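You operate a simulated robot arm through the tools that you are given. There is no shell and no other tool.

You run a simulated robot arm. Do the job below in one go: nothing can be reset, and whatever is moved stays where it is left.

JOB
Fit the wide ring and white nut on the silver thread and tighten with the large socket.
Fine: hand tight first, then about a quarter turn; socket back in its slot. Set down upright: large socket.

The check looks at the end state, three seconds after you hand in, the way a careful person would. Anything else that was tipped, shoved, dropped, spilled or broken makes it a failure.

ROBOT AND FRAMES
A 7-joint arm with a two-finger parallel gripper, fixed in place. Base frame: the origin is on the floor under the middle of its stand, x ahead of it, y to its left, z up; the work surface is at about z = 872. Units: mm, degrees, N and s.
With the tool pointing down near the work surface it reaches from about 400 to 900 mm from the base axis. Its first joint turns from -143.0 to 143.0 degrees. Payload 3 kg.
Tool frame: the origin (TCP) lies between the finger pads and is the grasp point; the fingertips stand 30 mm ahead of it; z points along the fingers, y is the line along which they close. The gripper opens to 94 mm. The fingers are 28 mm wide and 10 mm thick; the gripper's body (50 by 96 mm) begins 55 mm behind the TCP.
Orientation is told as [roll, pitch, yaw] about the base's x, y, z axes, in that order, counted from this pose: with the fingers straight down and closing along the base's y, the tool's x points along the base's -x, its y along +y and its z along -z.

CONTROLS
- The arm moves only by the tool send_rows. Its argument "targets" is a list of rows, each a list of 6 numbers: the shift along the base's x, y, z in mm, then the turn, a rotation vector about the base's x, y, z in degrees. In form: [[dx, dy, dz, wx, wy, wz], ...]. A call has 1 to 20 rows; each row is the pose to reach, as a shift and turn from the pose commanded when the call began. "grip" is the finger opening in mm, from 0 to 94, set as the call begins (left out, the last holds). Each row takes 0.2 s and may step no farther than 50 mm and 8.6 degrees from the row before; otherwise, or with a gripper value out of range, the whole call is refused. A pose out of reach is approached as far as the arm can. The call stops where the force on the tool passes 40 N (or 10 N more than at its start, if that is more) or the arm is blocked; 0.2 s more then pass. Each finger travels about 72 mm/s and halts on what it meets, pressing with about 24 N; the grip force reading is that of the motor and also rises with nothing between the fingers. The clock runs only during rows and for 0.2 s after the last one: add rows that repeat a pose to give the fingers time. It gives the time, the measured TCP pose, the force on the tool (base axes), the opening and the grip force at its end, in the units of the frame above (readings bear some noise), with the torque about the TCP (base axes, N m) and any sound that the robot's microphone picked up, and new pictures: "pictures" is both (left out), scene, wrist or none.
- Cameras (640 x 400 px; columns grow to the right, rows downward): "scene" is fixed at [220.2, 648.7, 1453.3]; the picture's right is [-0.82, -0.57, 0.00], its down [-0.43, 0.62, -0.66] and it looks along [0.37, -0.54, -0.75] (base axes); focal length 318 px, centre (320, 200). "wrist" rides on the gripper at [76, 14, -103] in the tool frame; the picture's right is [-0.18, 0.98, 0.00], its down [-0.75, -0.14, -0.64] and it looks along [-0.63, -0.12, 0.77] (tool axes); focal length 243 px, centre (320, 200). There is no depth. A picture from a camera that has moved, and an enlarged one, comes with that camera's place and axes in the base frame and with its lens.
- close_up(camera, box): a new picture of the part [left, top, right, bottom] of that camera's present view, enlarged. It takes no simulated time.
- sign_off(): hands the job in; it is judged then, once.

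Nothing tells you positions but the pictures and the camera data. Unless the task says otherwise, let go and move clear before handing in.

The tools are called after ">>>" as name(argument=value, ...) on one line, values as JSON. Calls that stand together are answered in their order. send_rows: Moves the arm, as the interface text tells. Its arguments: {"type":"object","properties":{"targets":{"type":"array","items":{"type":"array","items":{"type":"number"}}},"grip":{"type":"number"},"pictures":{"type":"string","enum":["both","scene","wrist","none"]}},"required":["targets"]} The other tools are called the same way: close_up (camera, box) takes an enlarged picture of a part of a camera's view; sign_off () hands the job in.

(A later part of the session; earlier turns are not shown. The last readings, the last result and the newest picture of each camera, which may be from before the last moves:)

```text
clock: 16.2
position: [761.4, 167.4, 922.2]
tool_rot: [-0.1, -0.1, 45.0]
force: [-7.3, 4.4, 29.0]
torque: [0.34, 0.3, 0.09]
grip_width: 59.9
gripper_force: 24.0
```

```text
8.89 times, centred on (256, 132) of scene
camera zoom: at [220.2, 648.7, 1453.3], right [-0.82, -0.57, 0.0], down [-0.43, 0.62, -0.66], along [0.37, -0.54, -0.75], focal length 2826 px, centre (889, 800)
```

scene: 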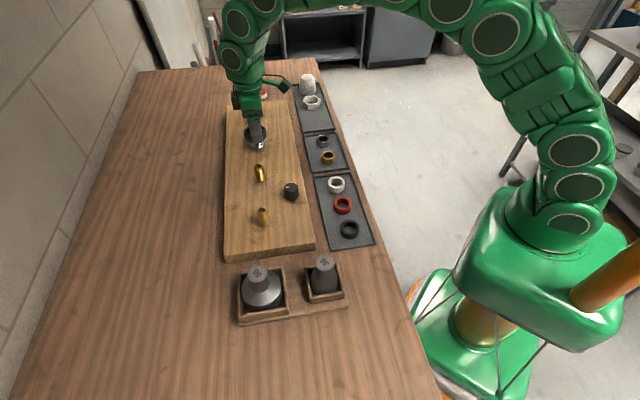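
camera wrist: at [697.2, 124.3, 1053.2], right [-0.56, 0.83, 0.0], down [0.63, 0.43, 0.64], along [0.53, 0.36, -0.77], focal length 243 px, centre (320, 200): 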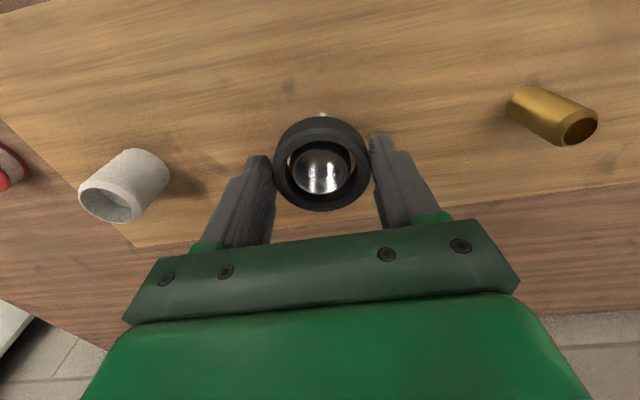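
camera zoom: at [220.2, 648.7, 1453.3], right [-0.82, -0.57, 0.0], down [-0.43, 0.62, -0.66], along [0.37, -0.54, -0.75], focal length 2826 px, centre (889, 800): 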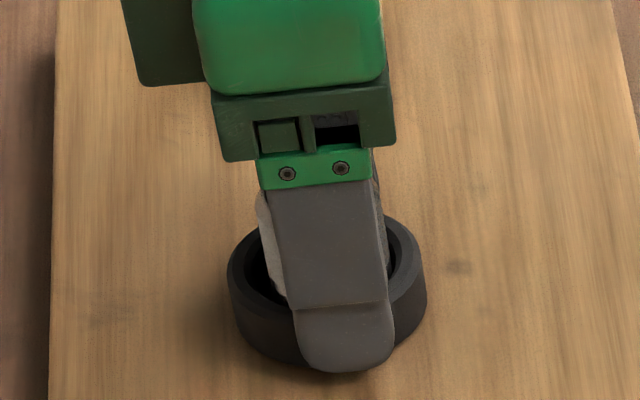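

The ring has touched the board (29 N upward at TCP z about 922). I'll ease off the pressure and open the fingers.

>>> send_rows(targets=[[0, 0, 1.5, 0, 0, 0], [0, 0, 1.5, 0, 0, 0]], pictures="none")

>>> send_rows(targets=[[0, 0, 0, 0, 0, 0], [0, 0, 0, 0, 0, 0], [0, 0, 20, 0, 0, 0], [0, 0, 60, 0, 0, 0], [0, 0, 100, 0, 0, 0], [0, 0, 130, 0, 0, 0]], grip=84)

>>> close_up(camera="wrist", box=[256, 40, 384, 120])

>>> close_up(camera="scene", box=[224, 100, 288, 160])

```text
clock: 16.8
position: [760.7, 167.3, 922.1]
tool_rot: [0.0, 0.0, 45.0]
force: [2.7, 5.2, 7.7]
torque: [0.22, -0.22, 0.09]
grip_width: 59.8
gripper_force: 24.4
```

```text
clock: 18.2
position: [761.5, 168.0, 1055.0]
tool_rot: [0.0, 0.0, 45.0]
force: [0.0, 0.4, 1.0]
torque: [0.01, -0.01, -0.01]
grip_width: 84.0
gripper_force: 0.0
camera wrist: at [697.0, 124.3, 1157.9], right [-0.56, 0.83, 0.0], down [0.63, 0.43, 0.64], along [0.53, 0.36, -0.77], focal length 243 px, centre (320, 200)
```

scene: 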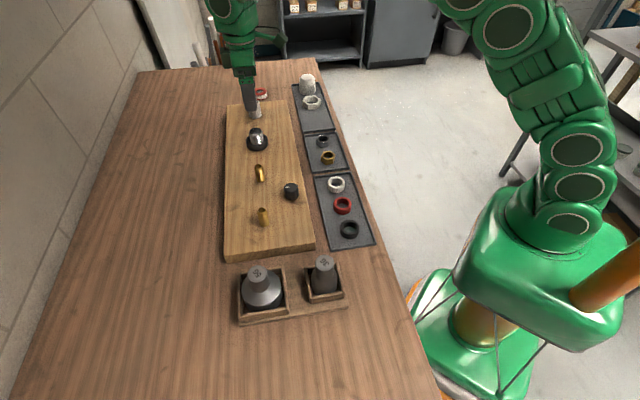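
wrist: 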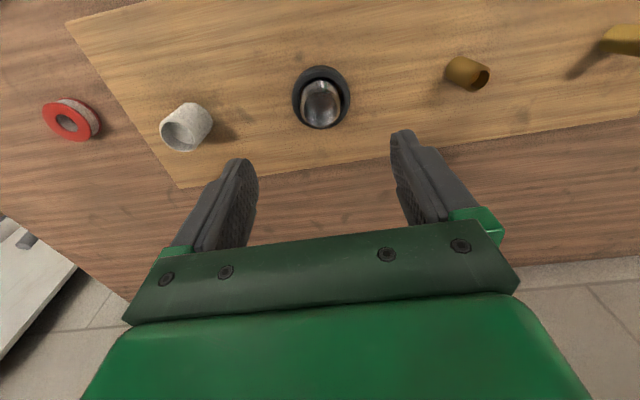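

```text
5.00 times, centred on (320, 80) of wrist
camera zoom: at [697.0, 124.3, 1157.9], right [-0.56, 0.83, 0.0], down [0.63, 0.43, 0.64], along [0.53, 0.36, -0.77], focal length 1213 px, centre (320, 800)
```

zoom: 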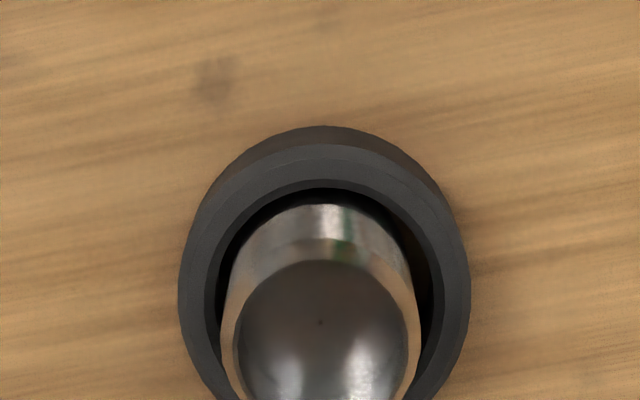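

```text
6.67 times, centred on (256, 130) of scene
camera zoom: at [220.2, 648.7, 1453.3], right [-0.82, -0.57, 0.0], down [-0.43, 0.62, -0.66], along [0.37, -0.54, -0.75], focal length 2119 px, centre (747, 667)
```

zoom: 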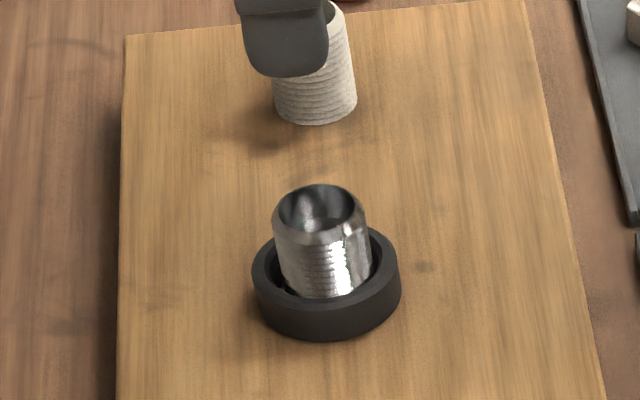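

The ring sits flat on the board around the silver stud. Next is the white nut: I'll travel high over to the tray, keeping the 45° yaw that matches its flats, and look from above.

>>> send_rows(targets=[[4, -48, 0, 0, 0, 0], [8, -96, 0, 0, 0, 0], [12, -144, 0, 0, 0, 0], [16, -192, 0, 0, 0, 0], [20, -240, 0, 0, 0, 0], [25, -284, -10, 0, 0, 0], [25, -284, -50, 0, 0, 0], [25, -284, -90, 0, 0, 0], [25, -284, -90, 0, 0, 0]], grip=74)

>>> close_up(camera="wrist", box=[224, 40, 416, 160])

```text
clock: 20.2
position: [783.5, -115.4, 962.7]
tool_rot: [0.0, -0.1, 45.0]
force: [0.5, 0.8, 0.0]
torque: [-0.03, 0.03, 0.01]
grip_width: 73.7
gripper_force: 0.1
camera wrist: at [720.0, -158.3, 1065.5], right [-0.56, 0.83, 0.0], down [0.63, 0.43, 0.64], along [0.53, 0.36, -0.77], focal length 243 px, centre (320, 200)
```

scene: 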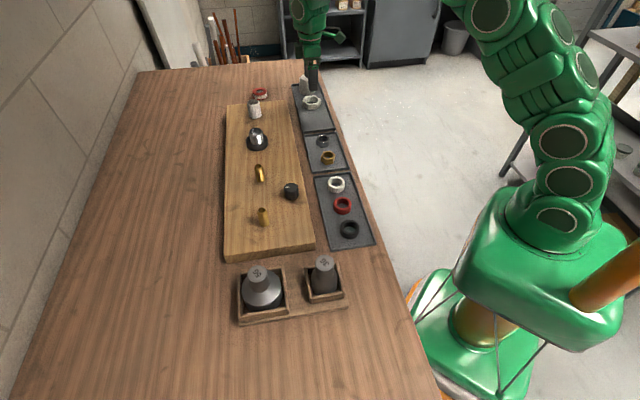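
wrist: 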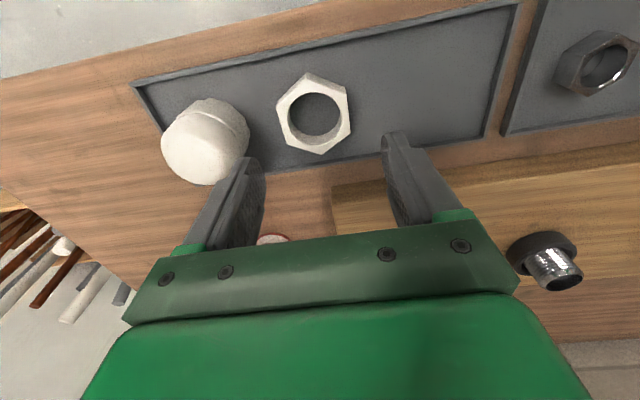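

```text
3.33 times, centred on (320, 100) of wrist
camera zoom: at [720.0, -158.3, 1065.5], right [-0.56, 0.83, 0.0], down [0.63, 0.43, 0.64], along [0.53, 0.36, -0.77], focal length 809 px, centre (320, 533)
```

zoom: 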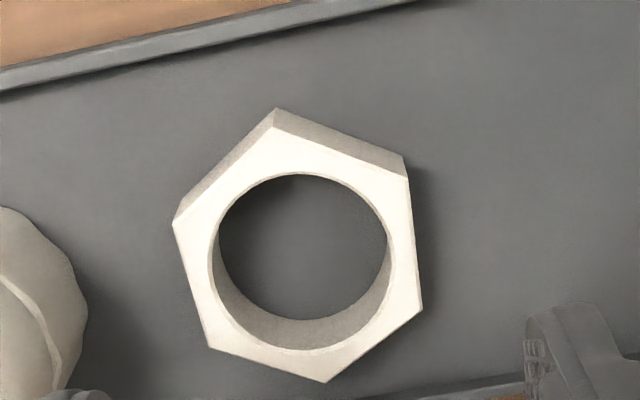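

The nut's flats line up with the fingers' closing line, and its centre is about 4 mm off to one side. The cap is close by, so I'll narrow the opening to 66 mm, centre up and come down near the nut's top to check.

>>> send_rows(targets=[[2.6, -3.3, 0, 0, 0, 0], [2.6, -3.3, -20, 0, 0, 0], [2.6, -3.3, -40, 0, 0, 0], [2.6, -3.3, -50, 0, 0, 0], [2.6, -3.3, -50, 0, 0, 0]], grip=67)

>>> close_up(camera="wrist", box=[208, 60, 432, 200])

>>> close_up(camera="wrist", box=[120, 80, 312, 220])

>>> close_up(camera="scene", box=[280, 60, 344, 120])

```text
clock: 21.4
position: [788.5, -119.8, 912.4]
tool_rot: [0.0, 0.0, 45.0]
force: [-0.2, 0.2, -0.5]
torque: [0.02, 0.0, 0.01]
grip_width: 66.9
gripper_force: 0.1
camera wrist: at [724.0, -162.9, 1014.8], right [-0.56, 0.83, 0.0], down [0.63, 0.43, 0.64], along [0.53, 0.36, -0.77], focal length 243 px, centre (320, 200)
```

scene: 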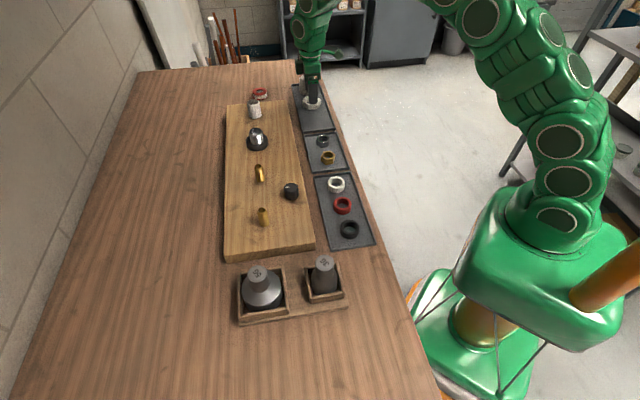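
wrist: 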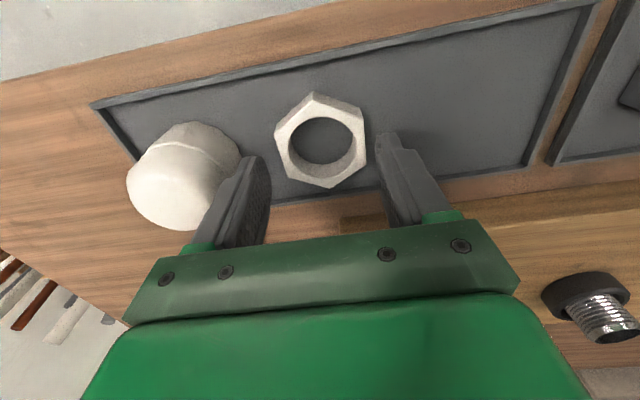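

```text
2.86 times, centred on (320, 130) of wrist
camera zoom: at [724.0, -162.9, 1014.8], right [-0.56, 0.83, 0.0], down [0.63, 0.43, 0.64], along [0.53, 0.36, -0.77], focal length 693 px, centre (320, 400)
```

zoom: 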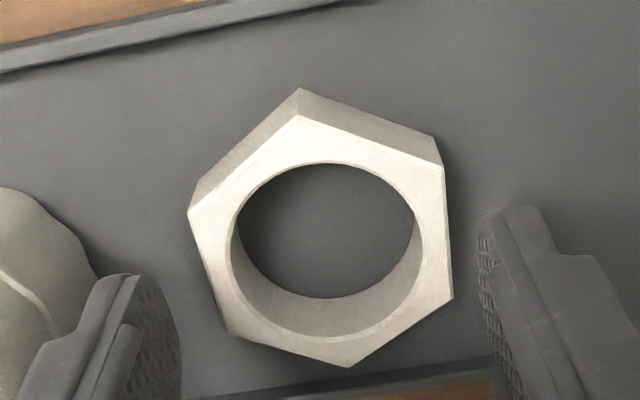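

```text
2.86 times, centred on (216, 150) of wrist
camera zoom: at [724.0, -162.9, 1014.8], right [-0.56, 0.83, 0.0], down [0.63, 0.43, 0.64], along [0.53, 0.36, -0.77], focal length 693 px, centre (617, 343)
```

zoom: 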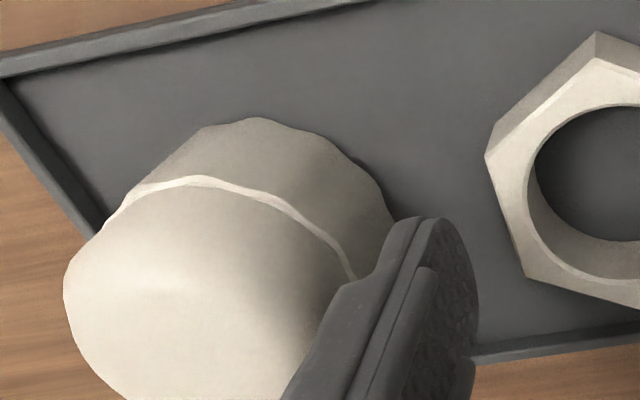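

```text
6.67 times, centred on (312, 90) of scene
camera zoom: at [220.2, 648.7, 1453.3], right [-0.82, -0.57, 0.0], down [-0.43, 0.62, -0.66], along [0.37, -0.54, -0.75], focal length 2119 px, centre (373, 933)
```

zoom: 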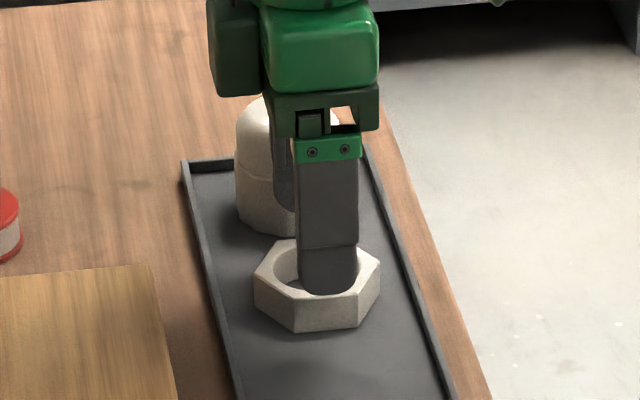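

The nut is centred within about 1.5 mm, and the left finger has clearance to the cap. I'll make a small correction, go down beside the nut, then let it settle before closing.

>>> send_rows(targets=[[-0.9, 0.9, 0, 0, 0, 0], [-0.9, 0.9, -8, 0, 0, 0], [-0.9, 0.9, -16, 0, 0, 0], [-0.9, 0.9, -22, 0, 0, 0], [-0.9, 0.9, -26, 0, 0, 0], [-0.9, 0.9, -26, 0, 0, 0]], pictures="none")

>>> close_up(camera="wrist", box=[208, 80, 432, 220])

>>> close_up(camera="scene", box=[280, 60, 344, 120])

```text
clock: 22.8
position: [787.4, -116.7, 887.1]
tool_rot: [0.0, 0.1, 45.1]
force: [0.0, 0.0, -0.5]
torque: [-0.03, -0.01, 0.0]
grip_width: 67.1
gripper_force: 0.1
```

```text
2.86 times, centred on (320, 150) of wrist
camera zoom: at [723.2, -160.8, 989.1], right [-0.56, 0.83, 0.0], down [0.63, 0.43, 0.64], along [0.53, 0.36, -0.77], focal length 693 px, centre (320, 343)
```

zoom: 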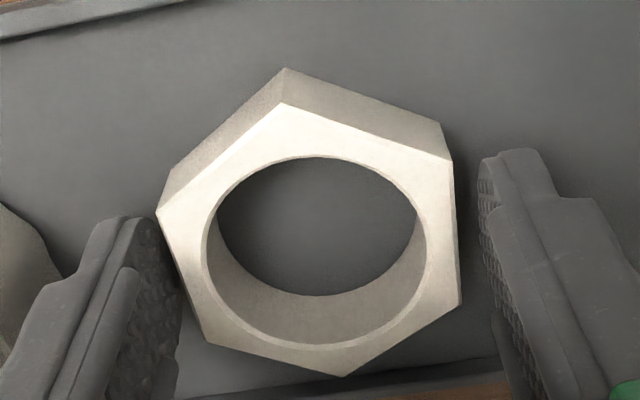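

```text
6.67 times, centred on (312, 90) of scene
camera zoom: at [220.2, 648.7, 1453.3], right [-0.82, -0.57, 0.0], down [-0.43, 0.62, -0.66], along [0.37, -0.54, -0.75], focal length 2119 px, centre (373, 933)
```

zoom: 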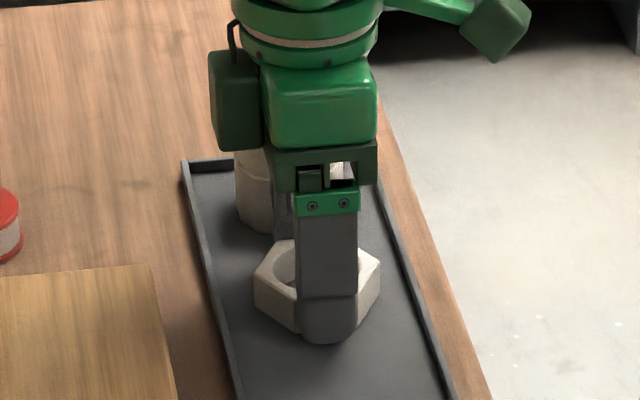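

The nut is centred between the fingers, tips about 5 mm above the tray floor. Closing now.

>>> send_rows(targets=[[0, 0, 0, 0, 0, 0], [0, 0, 0, 0, 0, 0], [0, 0, 0, 0, 0, 0]], grip=40, pictures="none")

>>> send_rows(targets=[[0, 0, 4, 0, 0, 0], [0, 0, 8, 0, 0, 0], [0, 0, 8, 0, 0, 0]], pictures="none")

>>> close_up(camera="wrist", box=[208, 80, 432, 220])

>>> close_up(camera="scene", box=[280, 60, 344, 120])

```text
clock: 23.6
position: [787.5, -117.9, 885.7]
tool_rot: [0.0, 0.0, 45.0]
force: [-0.6, 0.5, 1.8]
torque: [0.06, 0.0, 0.03]
grip_width: 54.9
gripper_force: 24.0
```

```text
clock: 24.4
position: [786.3, -118.4, 894.1]
tool_rot: [0.1, 0.0, 45.0]
force: [0.9, 0.7, -1.5]
torque: [0.01, 0.01, -0.01]
grip_width: 55.1
gripper_force: 23.7
```

```text
2.86 times, centred on (320, 150) of wrist
camera zoom: at [722.9, -161.7, 997.8], right [-0.56, 0.83, 0.0], down [0.63, 0.43, 0.64], along [0.53, 0.36, -0.77], focal length 693 px, centre (320, 343)
```

zoom: 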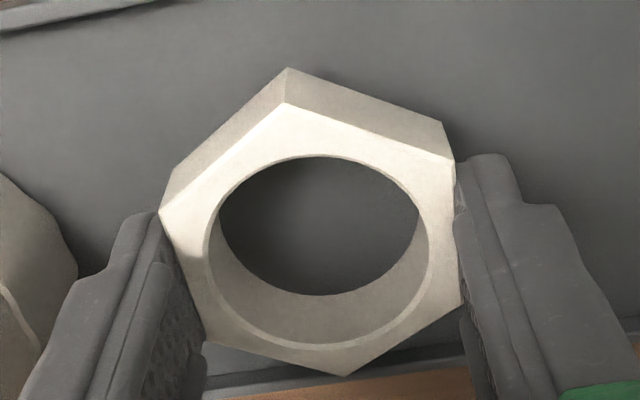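

```text
6.67 times, centred on (312, 90) of scene
camera zoom: at [220.2, 648.7, 1453.3], right [-0.82, -0.57, 0.0], down [-0.43, 0.62, -0.66], along [0.37, -0.54, -0.75], focal length 2119 px, centre (373, 933)
```

zoom: 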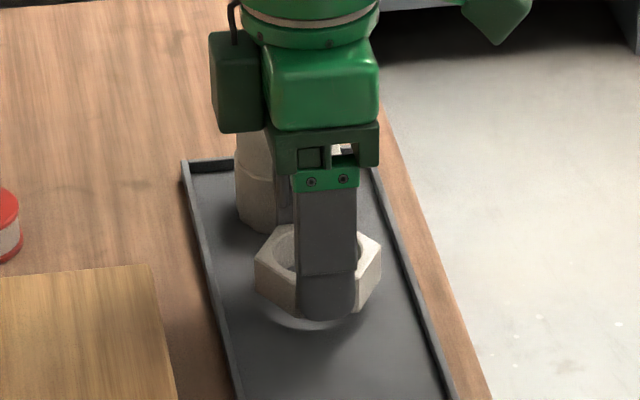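

The nut is held (55 mm across flats) and lifted clear. Next I'll raise it high and carry it over the stud for alignment.

>>> send_rows(targets=[[0, 0, 30, 0, 0, 0], [0, 0, 75, 0, 0, 0], [0, 0, 120, 0, 0, 0], [0, 0, 160, 0, 0, 0], [-4, 49, 160, 0, 0, 0], [-8, 98, 160, 0, 0, 0], [-12, 147, 160, 0, 0, 0], [-16, 196, 160, 0, 0, 0], [-20, 245, 160, 0, 0, 0], [-22.5, 290, 160, 0, 0, 0], [-22.5, 290, 160, 0, 0, 0]])

>>> close_up(camera="wrist", box=[256, 40, 384, 120])

>>> close_up(camera="wrist", box=[240, 100, 400, 220])

```text
clock: 26.8
position: [766.4, 173.8, 1053.8]
tool_rot: [-0.1, 0.0, 45.0]
force: [0.5, -1.2, -1.2]
torque: [-0.01, 0.04, -0.01]
grip_width: 55.0
gripper_force: 24.3
camera wrist: at [702.6, 130.7, 1157.2], right [-0.56, 0.83, 0.0], down [0.63, 0.43, 0.64], along [0.53, 0.36, -0.77], focal length 243 px, centre (320, 200)
```

scene: 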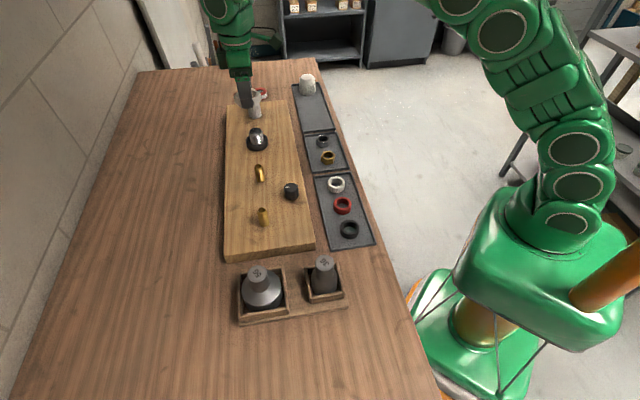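
wrist: 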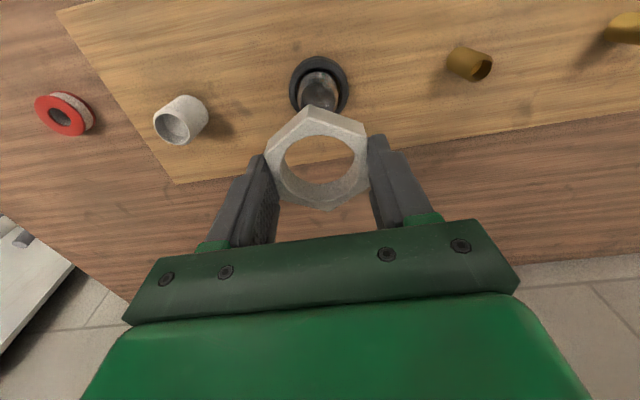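

```text
5.00 times, centred on (320, 80) of wrist
camera zoom: at [702.6, 130.7, 1157.2], right [-0.56, 0.83, 0.0], down [0.63, 0.43, 0.64], along [0.53, 0.36, -0.77], focal length 1213 px, centre (320, 800)
```

zoom: 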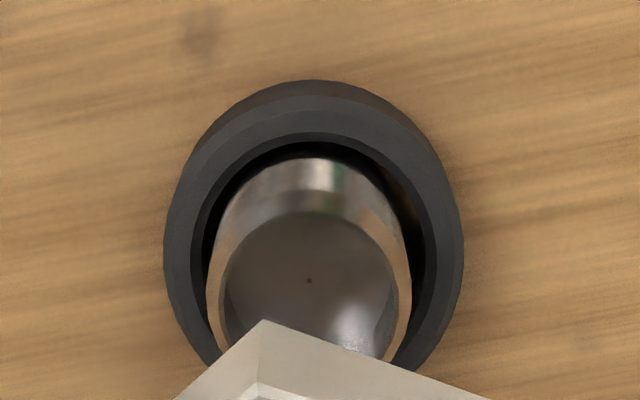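

```text
3.33 times, centred on (320, 160) of wrist
camera zoom: at [702.6, 130.7, 1157.2], right [-0.56, 0.83, 0.0], down [0.63, 0.43, 0.64], along [0.53, 0.36, -0.77], focal length 809 px, centre (320, 333)
```

zoom: 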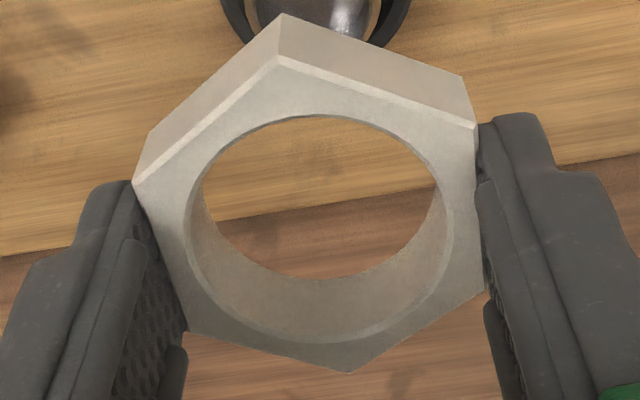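

Comparing the nut and stud in the same picture, I need about (-1.1, -3.0) mm. I'll shift and come down until the nut is just above the stud, then check through the bore.

>>> send_rows(targets=[[-1.1, -3.0, -10, 0, 0, 0], [-1.1, -3.0, -35, 0, 0, 0], [-1.1, -3.0, -60, 0, 0, 0], [-1.1, -3.0, -74, 0, 0, 0], [-1.1, -3.0, -74, 0, 0, 0]])

>>> close_up(camera="wrist", box=[240, 100, 400, 220])

>>> close_up(camera="scene", box=[224, 100, 288, 160])

```text
clock: 28.0
position: [763.8, 168.5, 978.9]
tool_rot: [-0.1, 0.0, 45.0]
force: [0.2, -0.8, -0.2]
torque: [-0.03, -0.02, -0.01]
grip_width: 55.2
gripper_force: 23.6
camera wrist: at [700.0, 125.3, 1082.3], right [-0.56, 0.83, 0.0], down [0.63, 0.43, 0.64], along [0.53, 0.36, -0.77], focal length 243 px, centre (320, 200)
```

scene: 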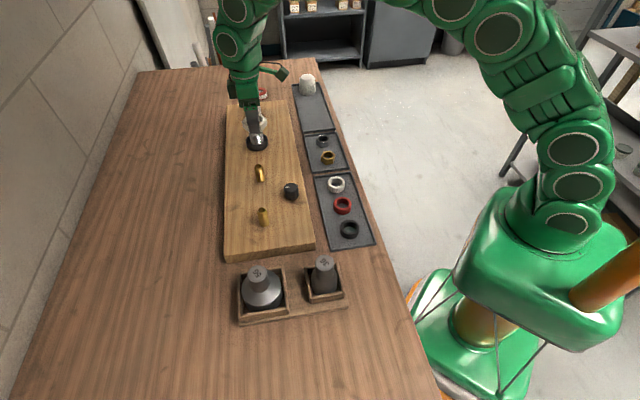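
wrist: 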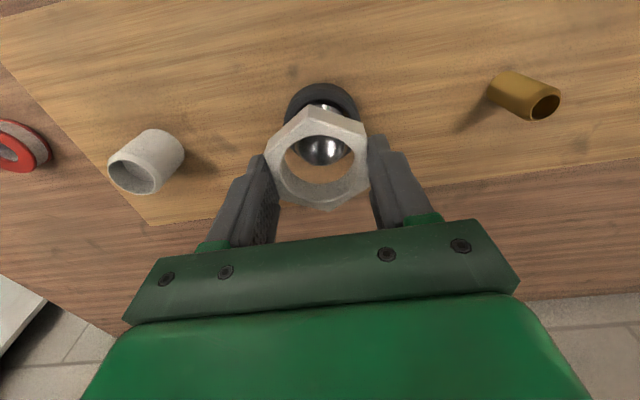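

```text
3.33 times, centred on (320, 160) of wrist
camera zoom: at [700.0, 125.3, 1082.3], right [-0.56, 0.83, 0.0], down [0.63, 0.43, 0.64], along [0.53, 0.36, -0.77], focal length 809 px, centre (320, 333)
```

zoom: 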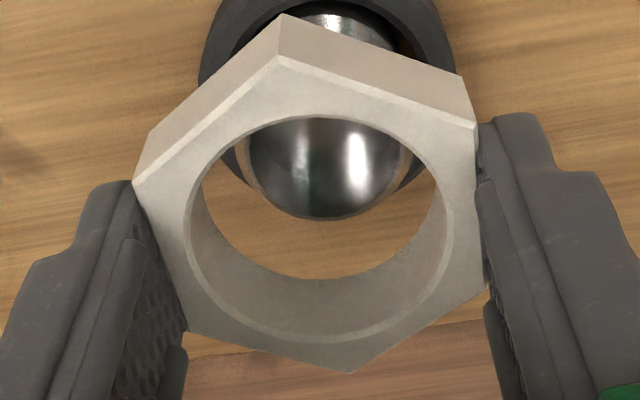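

```text
6.67 times, centred on (256, 130) of scene
camera zoom: at [220.2, 648.7, 1453.3], right [-0.82, -0.57, 0.0], down [-0.43, 0.62, -0.66], along [0.37, -0.54, -0.75], focal length 2119 px, centre (747, 667)
```

zoom: 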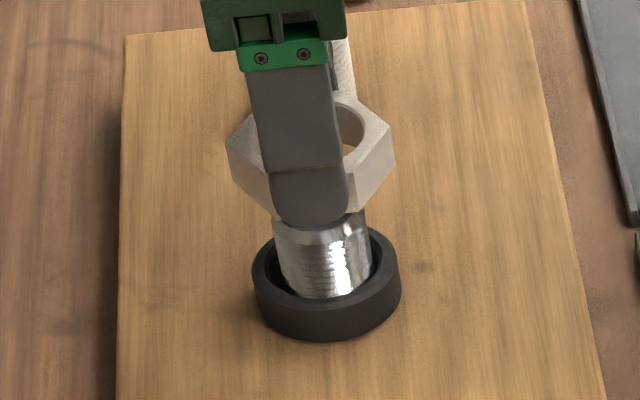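

The arm may not have fully settled before that measurement. I'll let it settle and re-measure.

>>> send_rows(targets=[[0, 0, 0, 0, 0, 0], [0, 0, 0, 0, 0, 0], [0, 0, 0, 0, 0, 0]], pictures="none")

>>> close_up(camera="wrist", box=[256, 110, 384, 210])

```text
clock: 28.8
position: [764.1, 168.0, 978.8]
tool_rot: [0.0, 0.0, 45.1]
force: [-0.9, -0.4, -0.7]
torque: [-0.01, -0.02, 0.0]
grip_width: 55.1
gripper_force: 24.4
```

```text
4.00 times, centred on (320, 160) of wrist
camera zoom: at [700.1, 125.3, 1082.4], right [-0.56, 0.83, 0.0], down [0.63, 0.43, 0.64], along [0.53, 0.36, -0.77], focal length 970 px, centre (320, 360)
```

zoom: 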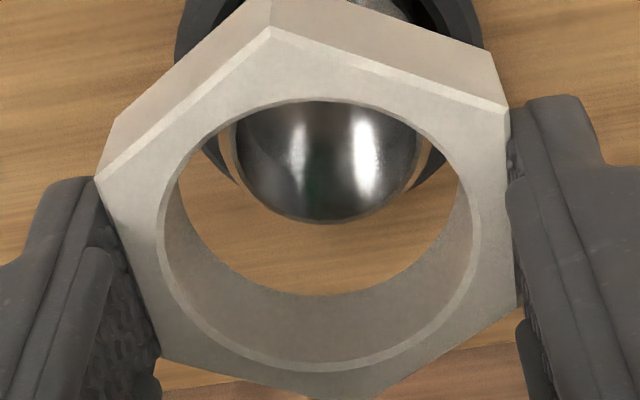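

The stud shows centred sideways through the nut bore, and only about 1 mm of correction is left. I'll apply that, then lower gently until the nut meets the stud's chamfer.

>>> send_rows(targets=[[0.3, 1.4, 0, 0, 0, 0], [0.3, 1.4, -4, 0, 0, 0], [0.3, 1.4, -8, 0, 0, 0], [0.3, 1.4, -10, 0, 0, 0], [0.3, 1.4, -10, 0, 0, 0], [0.3, 1.4, -10, 0, 0, 0]], pictures="none")

>>> close_up(camera="wrist", box=[256, 110, 384, 210])

>>> close_up(camera="scene", box=[232, 100, 280, 145])

```text
clock: 30.2
position: [763.6, 171.1, 969.3]
tool_rot: [0.0, 0.0, 45.1]
force: [-0.4, 0.5, 0.8]
torque: [0.0, -0.01, 0.0]
grip_width: 55.2
gripper_force: 23.9
```

```text
4.00 times, centred on (320, 160) of wrist
camera zoom: at [699.5, 126.9, 1072.4], right [-0.56, 0.83, 0.0], down [0.63, 0.43, 0.64], along [0.53, 0.36, -0.77], focal length 970 px, centre (320, 360)
```

zoom: 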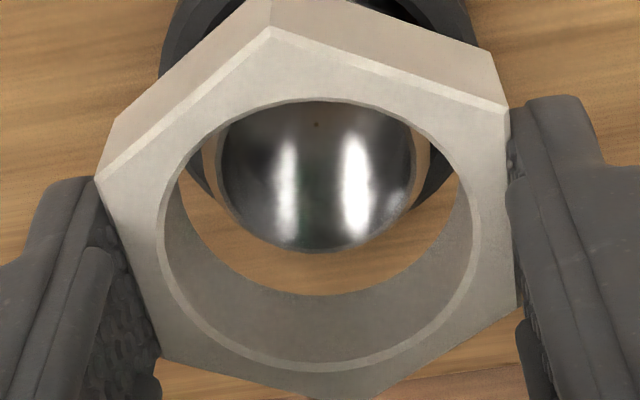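

```text
8.89 times, centred on (256, 122) of scene
camera zoom: at [220.2, 648.7, 1453.3], right [-0.82, -0.57, 0.0], down [-0.43, 0.62, -0.66], along [0.37, -0.54, -0.75], focal length 2826 px, centre (889, 889)
```

zoom: 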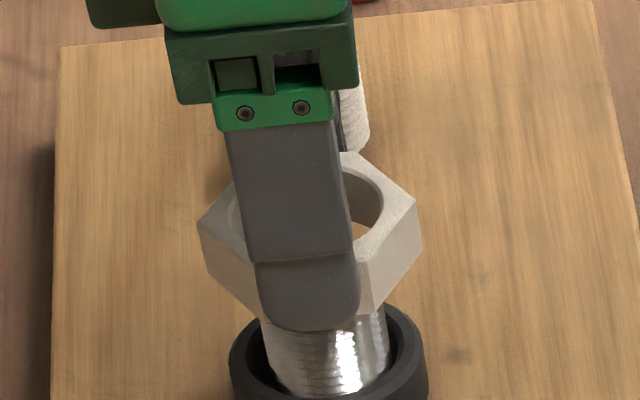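

>>> send_rows(targets=[[0.6, -0.6, 0, 0, 0, 0], [0.6, -0.6, -1.5, 0, 0, 0], [0.6, -0.6, -3, 0, 0, 0], [0.6, -0.6, -3, 0, 0, 0]], pictures="none")

>>> close_up(camera="wrist", box=[256, 110, 384, 210])

```text
clock: 31.2
position: [763.8, 170.0, 966.2]
tool_rot: [0.1, 0.0, 45.0]
force: [1.0, -0.7, -1.3]
torque: [-0.02, -0.02, 0.01]
grip_width: 55.2
gripper_force: 23.4
```

```text
4.00 times, centred on (320, 160) of wrist
camera zoom: at [699.8, 126.5, 1070.1], right [-0.56, 0.83, 0.0], down [0.63, 0.43, 0.64], along [0.53, 0.36, -0.77], focal length 970 px, centre (320, 360)
```

zoom: 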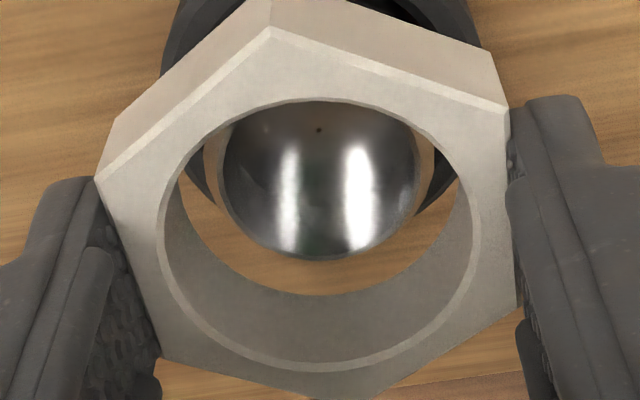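

>>> send_rows(targets=[[0, 0, -1.5, 0, 0, 0], [0, 0, -3, 0, 0, 0], [0, 0, -3, 0, 0, 0]], pictures="none")

>>> close_up(camera="wrist", box=[256, 110, 384, 210])

>>> close_up(camera="scene", box=[232, 100, 280, 145])

```text
clock: 32.0
position: [764.6, 169.7, 963.6]
tool_rot: [-0.1, 0.1, 45.0]
force: [-0.9, 0.2, -0.6]
torque: [-0.05, -0.04, -0.03]
grip_width: 55.0
gripper_force: 23.9
```

```text
4.00 times, centred on (320, 160) of wrist
camera zoom: at [700.5, 126.1, 1066.7], right [-0.56, 0.83, 0.0], down [0.63, 0.43, 0.64], along [0.53, 0.36, -0.77], focal length 970 px, centre (320, 360)
```

zoom: 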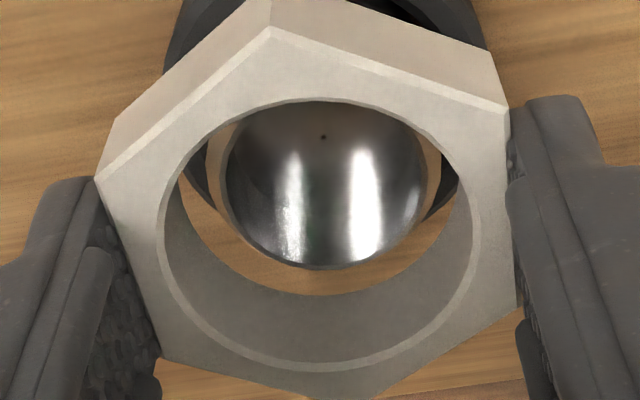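

```text
8.89 times, centred on (256, 122) of scene
camera zoom: at [220.2, 648.7, 1453.3], right [-0.82, -0.57, 0.0], down [-0.43, 0.62, -0.66], along [0.37, -0.54, -0.75], focal length 2826 px, centre (889, 889)
```

zoom: 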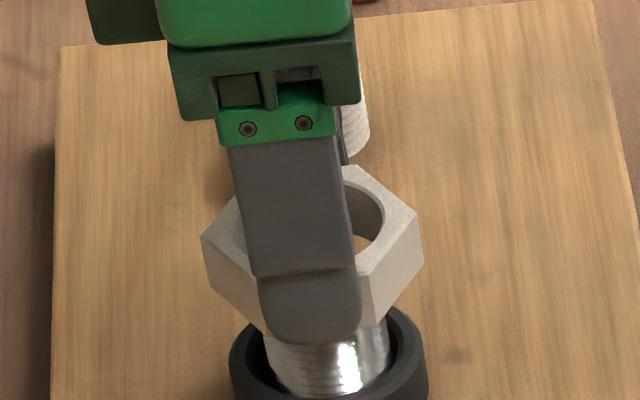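

>>> send_rows(targets=[[-0.3, 0.3, -1.5, 0, 0, 0], [-0.3, 0.3, -3, 0, 0, 0], [-0.3, 0.3, -3, 0, 0, 0]], pictures="none")

>>> close_up(camera="wrist", box=[256, 110, 384, 210])

```text
clock: 32.8
position: [763.4, 169.6, 960.8]
tool_rot: [0.0, 0.0, 45.1]
force: [1.3, 0.7, 0.5]
torque: [-0.01, -0.01, 0.0]
grip_width: 54.7
gripper_force: 24.5
```

```text
4.00 times, centred on (320, 160) of wrist
camera zoom: at [700.2, 126.5, 1063.6], right [-0.56, 0.83, 0.0], down [0.63, 0.43, 0.64], along [0.53, 0.36, -0.77], focal length 970 px, centre (320, 360)
```

zoom: 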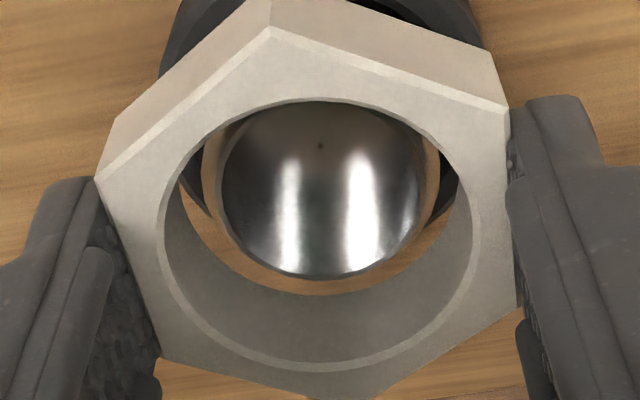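

>>> send_rows(targets=[[-0.2, 0.2, -1.5, 0, 0, 0], [-0.2, 0.2, -3, 0, 0, 0], [-0.2, 0.2, -3, 0, 0, 0]], pictures="none")

>>> close_up(camera="wrist", box=[256, 110, 384, 210])

```text
clock: 33.6
position: [764.6, 169.4, 957.2]
tool_rot: [0.0, 0.0, 45.0]
force: [-0.6, 0.6, -1.0]
torque: [0.03, 0.02, 0.01]
grip_width: 54.9
gripper_force: 24.2
```

```text
4.00 times, centred on (320, 160) of wrist
camera zoom: at [700.1, 126.7, 1061.1], right [-0.56, 0.83, 0.0], down [0.63, 0.43, 0.64], along [0.53, 0.36, -0.77], focal length 970 px, centre (320, 360)
```

zoom: 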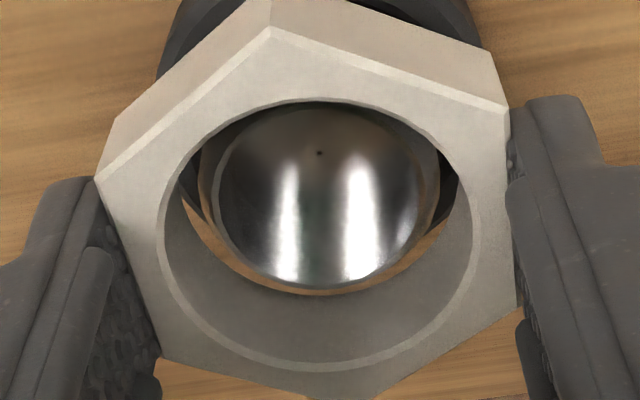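

>>> send_rows(targets=[[0, 0, -1.5, 0, 0, 0], [0, 0, -3, 0, 0, 0], [0, 0, -3, 0, 0, 0]], pictures="none")

>>> close_up(camera="wrist", box=[256, 110, 384, 210])

>>> close_up(camera="scene", box=[232, 100, 280, 145])

```text
clock: 34.4
position: [763.8, 170.3, 955.0]
tool_rot: [-0.1, 0.0, 45.0]
force: [0.5, 0.5, -1.0]
torque: [0.0, 0.01, -0.01]
grip_width: 55.0
gripper_force: 24.1
```

```text
4.00 times, centred on (320, 160) of wrist
camera zoom: at [700.2, 126.5, 1057.5], right [-0.56, 0.83, 0.0], down [0.63, 0.43, 0.64], along [0.53, 0.36, -0.77], focal length 970 px, centre (320, 360)
```

zoom: 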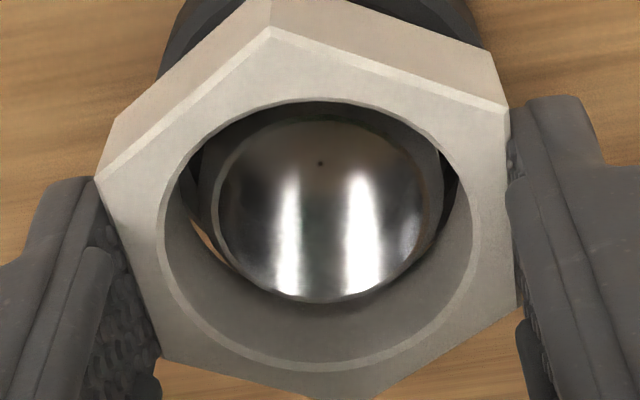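

```text
8.89 times, centred on (256, 122) of scene
camera zoom: at [220.2, 648.7, 1453.3], right [-0.82, -0.57, 0.0], down [-0.43, 0.62, -0.66], along [0.37, -0.54, -0.75], focal length 2826 px, centre (889, 889)
```

zoom: 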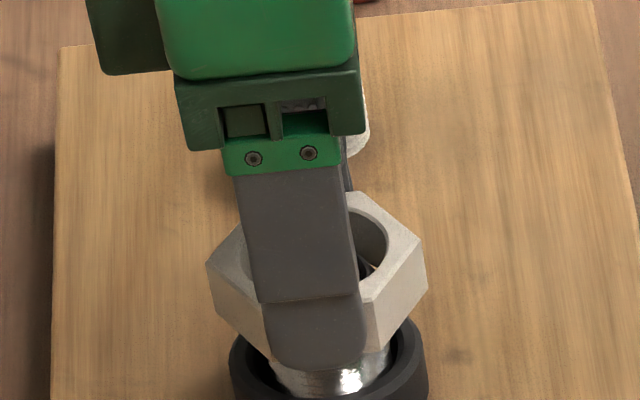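

>>> send_rows(targets=[[0, 0, -1.5, 0, 0, 0], [0, 0, -3, 0, 0, 0], [0, 0, -3, 0, 0, 0]], pictures="none")

>>> close_up(camera="wrist", box=[256, 110, 384, 210])

```text
clock: 35.2
position: [764.2, 170.3, 951.2]
tool_rot: [0.1, -0.1, 45.0]
force: [-0.2, 0.6, -0.2]
torque: [-0.02, -0.03, -0.01]
grip_width: 54.9
gripper_force: 24.0
```

```text
4.00 times, centred on (320, 160) of wrist
camera zoom: at [699.8, 126.9, 1054.7], right [-0.56, 0.83, 0.0], down [0.63, 0.43, 0.64], along [0.53, 0.36, -0.77], focal length 970 px, centre (320, 360)
```

zoom: 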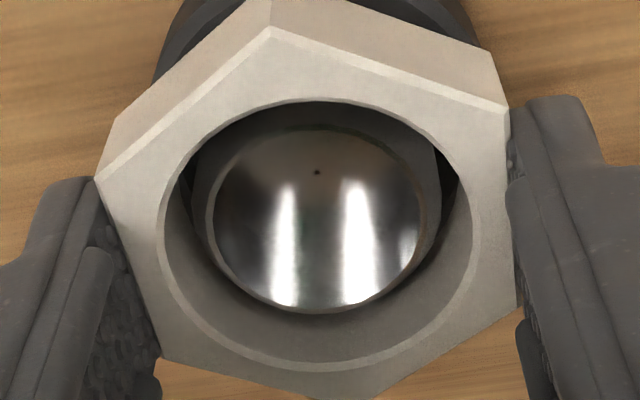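

>>> send_rows(targets=[[0, 0, -1.5, 0, 0, 0], [0, 0, -3, 0, 0, 0], [0, 0, -3, 0, 0, 0]], pictures="none")

>>> close_up(camera="wrist", box=[256, 110, 384, 210])

>>> close_up(camera="scene", box=[232, 105, 280, 150])

```text
clock: 36.0
position: [764.8, 170.4, 949.0]
tool_rot: [0.0, -0.1, 44.9]
force: [0.2, 0.5, -0.7]
torque: [-0.03, 0.01, -0.01]
grip_width: 55.1
gripper_force: 23.7
```

```text
4.00 times, centred on (320, 160) of wrist
camera zoom: at [699.9, 126.6, 1051.7], right [-0.56, 0.83, 0.0], down [0.63, 0.43, 0.64], along [0.53, 0.36, -0.77], focal length 970 px, centre (320, 360)
```

zoom: 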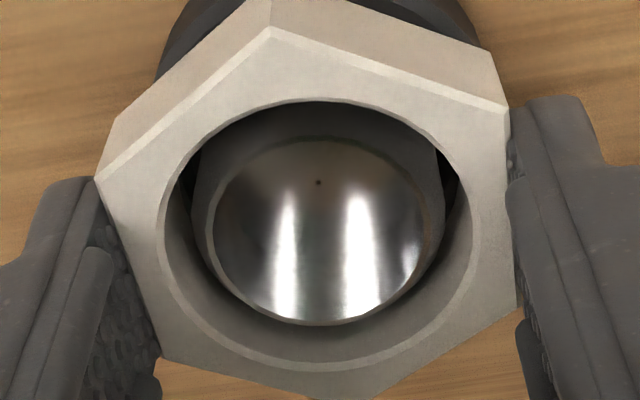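

```text
8.89 times, centred on (256, 128) of scene
camera zoom: at [220.2, 648.7, 1453.3], right [-0.82, -0.57, 0.0], down [-0.43, 0.62, -0.66], along [0.37, -0.54, -0.75], focal length 2826 px, centre (889, 844)
```

zoom: 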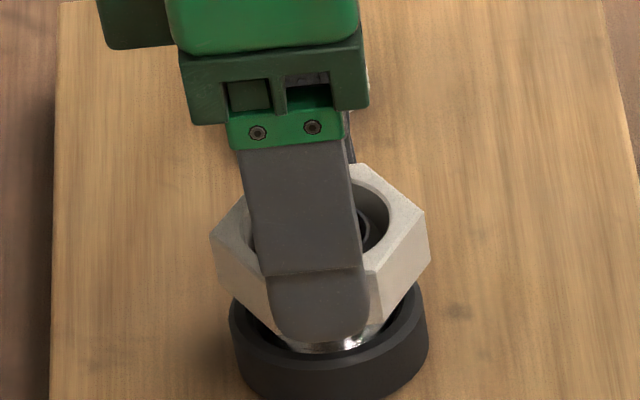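

>>> send_rows(targets=[[0, 0, -1.5, 0, 0, 0], [0, 0, -3, 0, 0, 0], [0, 0, -3, 0, 0, 0]], pictures="none")

>>> close_up(camera="wrist", box=[256, 110, 384, 210])

>>> close_up(camera="scene", box=[232, 105, 280, 150])

```text
clock: 36.8
position: [764.3, 169.8, 946.4]
tool_rot: [0.1, 0.0, 44.9]
force: [0.8, 0.0, 6.1]
torque: [0.01, 0.01, 0.04]
grip_width: 54.9
gripper_force: 24.4
```

```text
4.00 times, centred on (320, 160) of wrist
camera zoom: at [700.0, 126.4, 1048.9], right [-0.56, 0.83, 0.0], down [0.63, 0.43, 0.64], along [0.53, 0.36, -0.77], focal length 970 px, centre (320, 360)
```

zoom: 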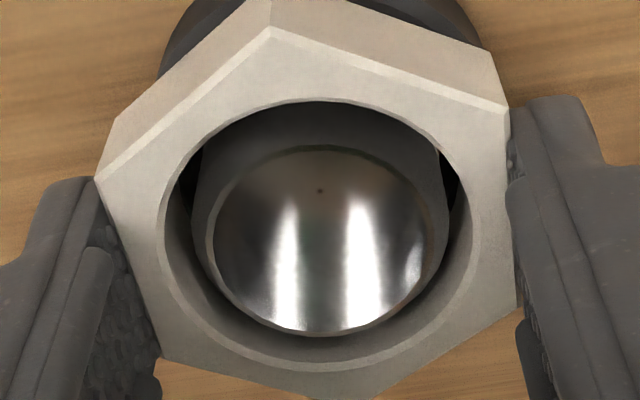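

```text
8.89 times, centred on (256, 128) of scene
camera zoom: at [220.2, 648.7, 1453.3], right [-0.82, -0.57, 0.0], down [-0.43, 0.62, -0.66], along [0.37, -0.54, -0.75], focal length 2826 px, centre (889, 844)
```

zoom: 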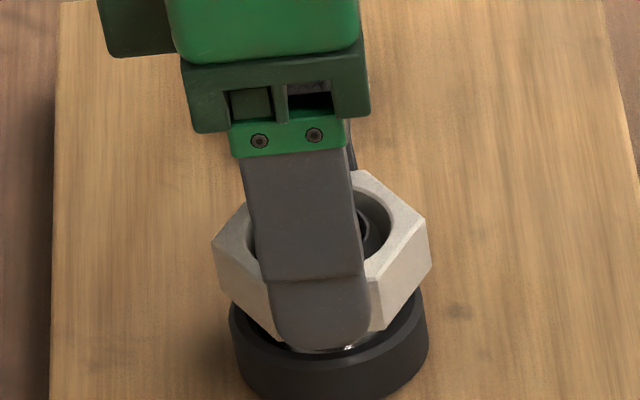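

There's light contact (6 N) with a gap still above the ring, so the nut has met the start of the thread. I'll turn it clockwise from above about the stud axis in a first small move, watching force and torque.

>>> send_rows(targets=[[0.12, -0.14, -0.1, 0, 0, -8], [0.23, -0.3, -0.2, 0, 0, -16], [0.31, -0.47, -0.3, 0, 0, -24], [0.36, -0.65, -0.4, 0, 0, -32], [0.39, -0.83, -0.5, 0, 0, -40], [0.39, -1.02, -0.6, 0, 0, -48], [0.39, -1.02, -0.6, 0, 0, -48]])

>>> close_up(camera="wrist", box=[256, 110, 384, 210])

>>> close_up(camera="scene", box=[232, 105, 280, 150])

```text
clock: 38.4
position: [763.8, 169.7, 945.7]
tool_rot: [0.0, 0.1, -3.1]
force: [1.2, -0.1, -2.9]
torque: [0.02, 0.02, -0.01]
grip_width: 54.9
gripper_force: 23.8
camera wrist: at [689.0, 187.8, 1048.8], right [0.24, 0.97, 0.0], down [0.75, -0.18, 0.64], along [0.62, -0.15, -0.77], focal length 243 px, centre (320, 200)
```

scene: 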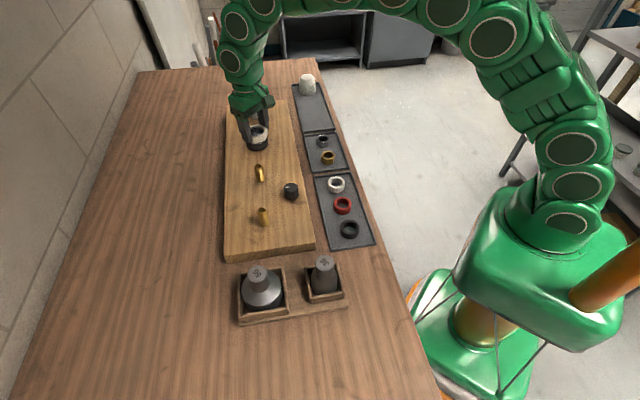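
wrist: 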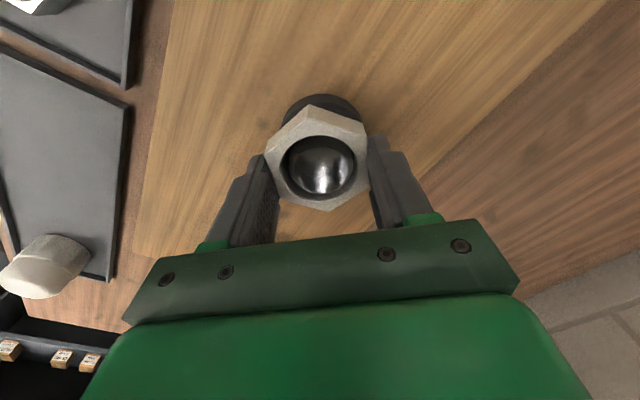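

```text
4.00 times, centred on (320, 160) of wrist
camera zoom: at [689.0, 187.8, 1048.8], right [0.24, 0.97, 0.0], down [0.75, -0.18, 0.64], along [0.62, -0.15, -0.77], focal length 970 px, centre (320, 360)
```

zoom: 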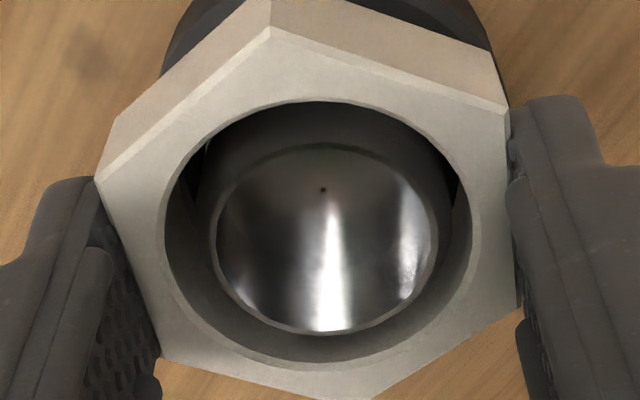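

```text
8.89 times, centred on (256, 128) of scene
camera zoom: at [220.2, 648.7, 1453.3], right [-0.82, -0.57, 0.0], down [-0.43, 0.62, -0.66], along [0.37, -0.54, -0.75], focal length 2826 px, centre (889, 844)
```

zoom: 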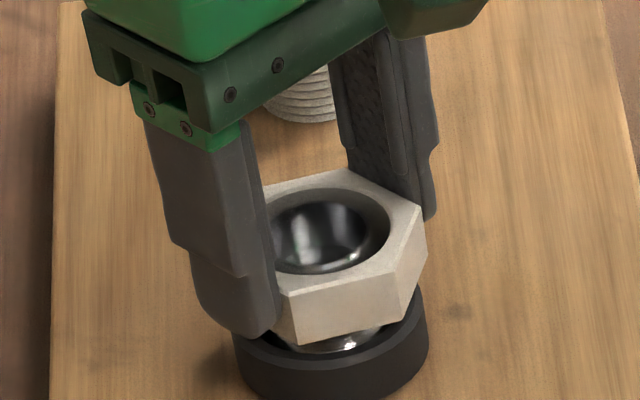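

The turn went smoothly with a slight downward pull, so the thread seems to be catching. I'll continue clockwise.

>>> send_rows(targets=[[-0.02, -0.19, -0.12, 0, 0, -8], [-0.07, -0.37, -0.24, 0, 0, -16], [-0.14, -0.54, -0.36, 0, 0, -24], [-0.24, -0.71, -0.48, 0, 0, -32], [-0.36, -0.86, -0.6, 0, 0, -40], [-0.5, -0.99, -0.72, 0, 0, -48], [-0.66, -1.11, -0.84, 0, 0, -56], [-0.66, -1.11, -0.84, 0, 0, -56]], pictures="none")

>>> close_up(camera="wrist", box=[256, 110, 384, 210])

>>> close_up(camera="scene", box=[232, 105, 280, 150])

```text
clock: 40.2
position: [763.6, 169.2, 943.8]
tool_rot: [0.0, 0.0, -59.0]
force: [0.6, -0.2, -10.8]
torque: [-0.03, -0.01, -0.03]
grip_width: 55.1
gripper_force: 24.5
```

```text
4.00 times, centred on (320, 160) of wrist
camera zoom: at [736.9, 241.3, 1047.6], right [0.94, 0.35, 0.0], down [0.27, -0.72, 0.64], along [0.22, -0.6, -0.77], focal length 970 px, centre (320, 360)
```

zoom: 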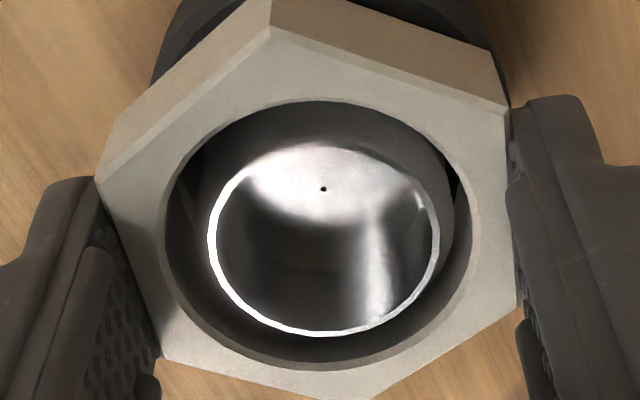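

```text
8.89 times, centred on (256, 128) of scene
camera zoom: at [220.2, 648.7, 1453.3], right [-0.82, -0.57, 0.0], down [-0.43, 0.62, -0.66], along [0.37, -0.54, -0.75], focal length 2826 px, centre (889, 844)
```

zoom: 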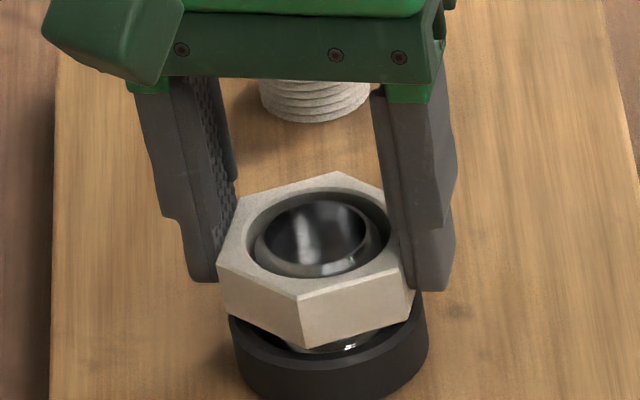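

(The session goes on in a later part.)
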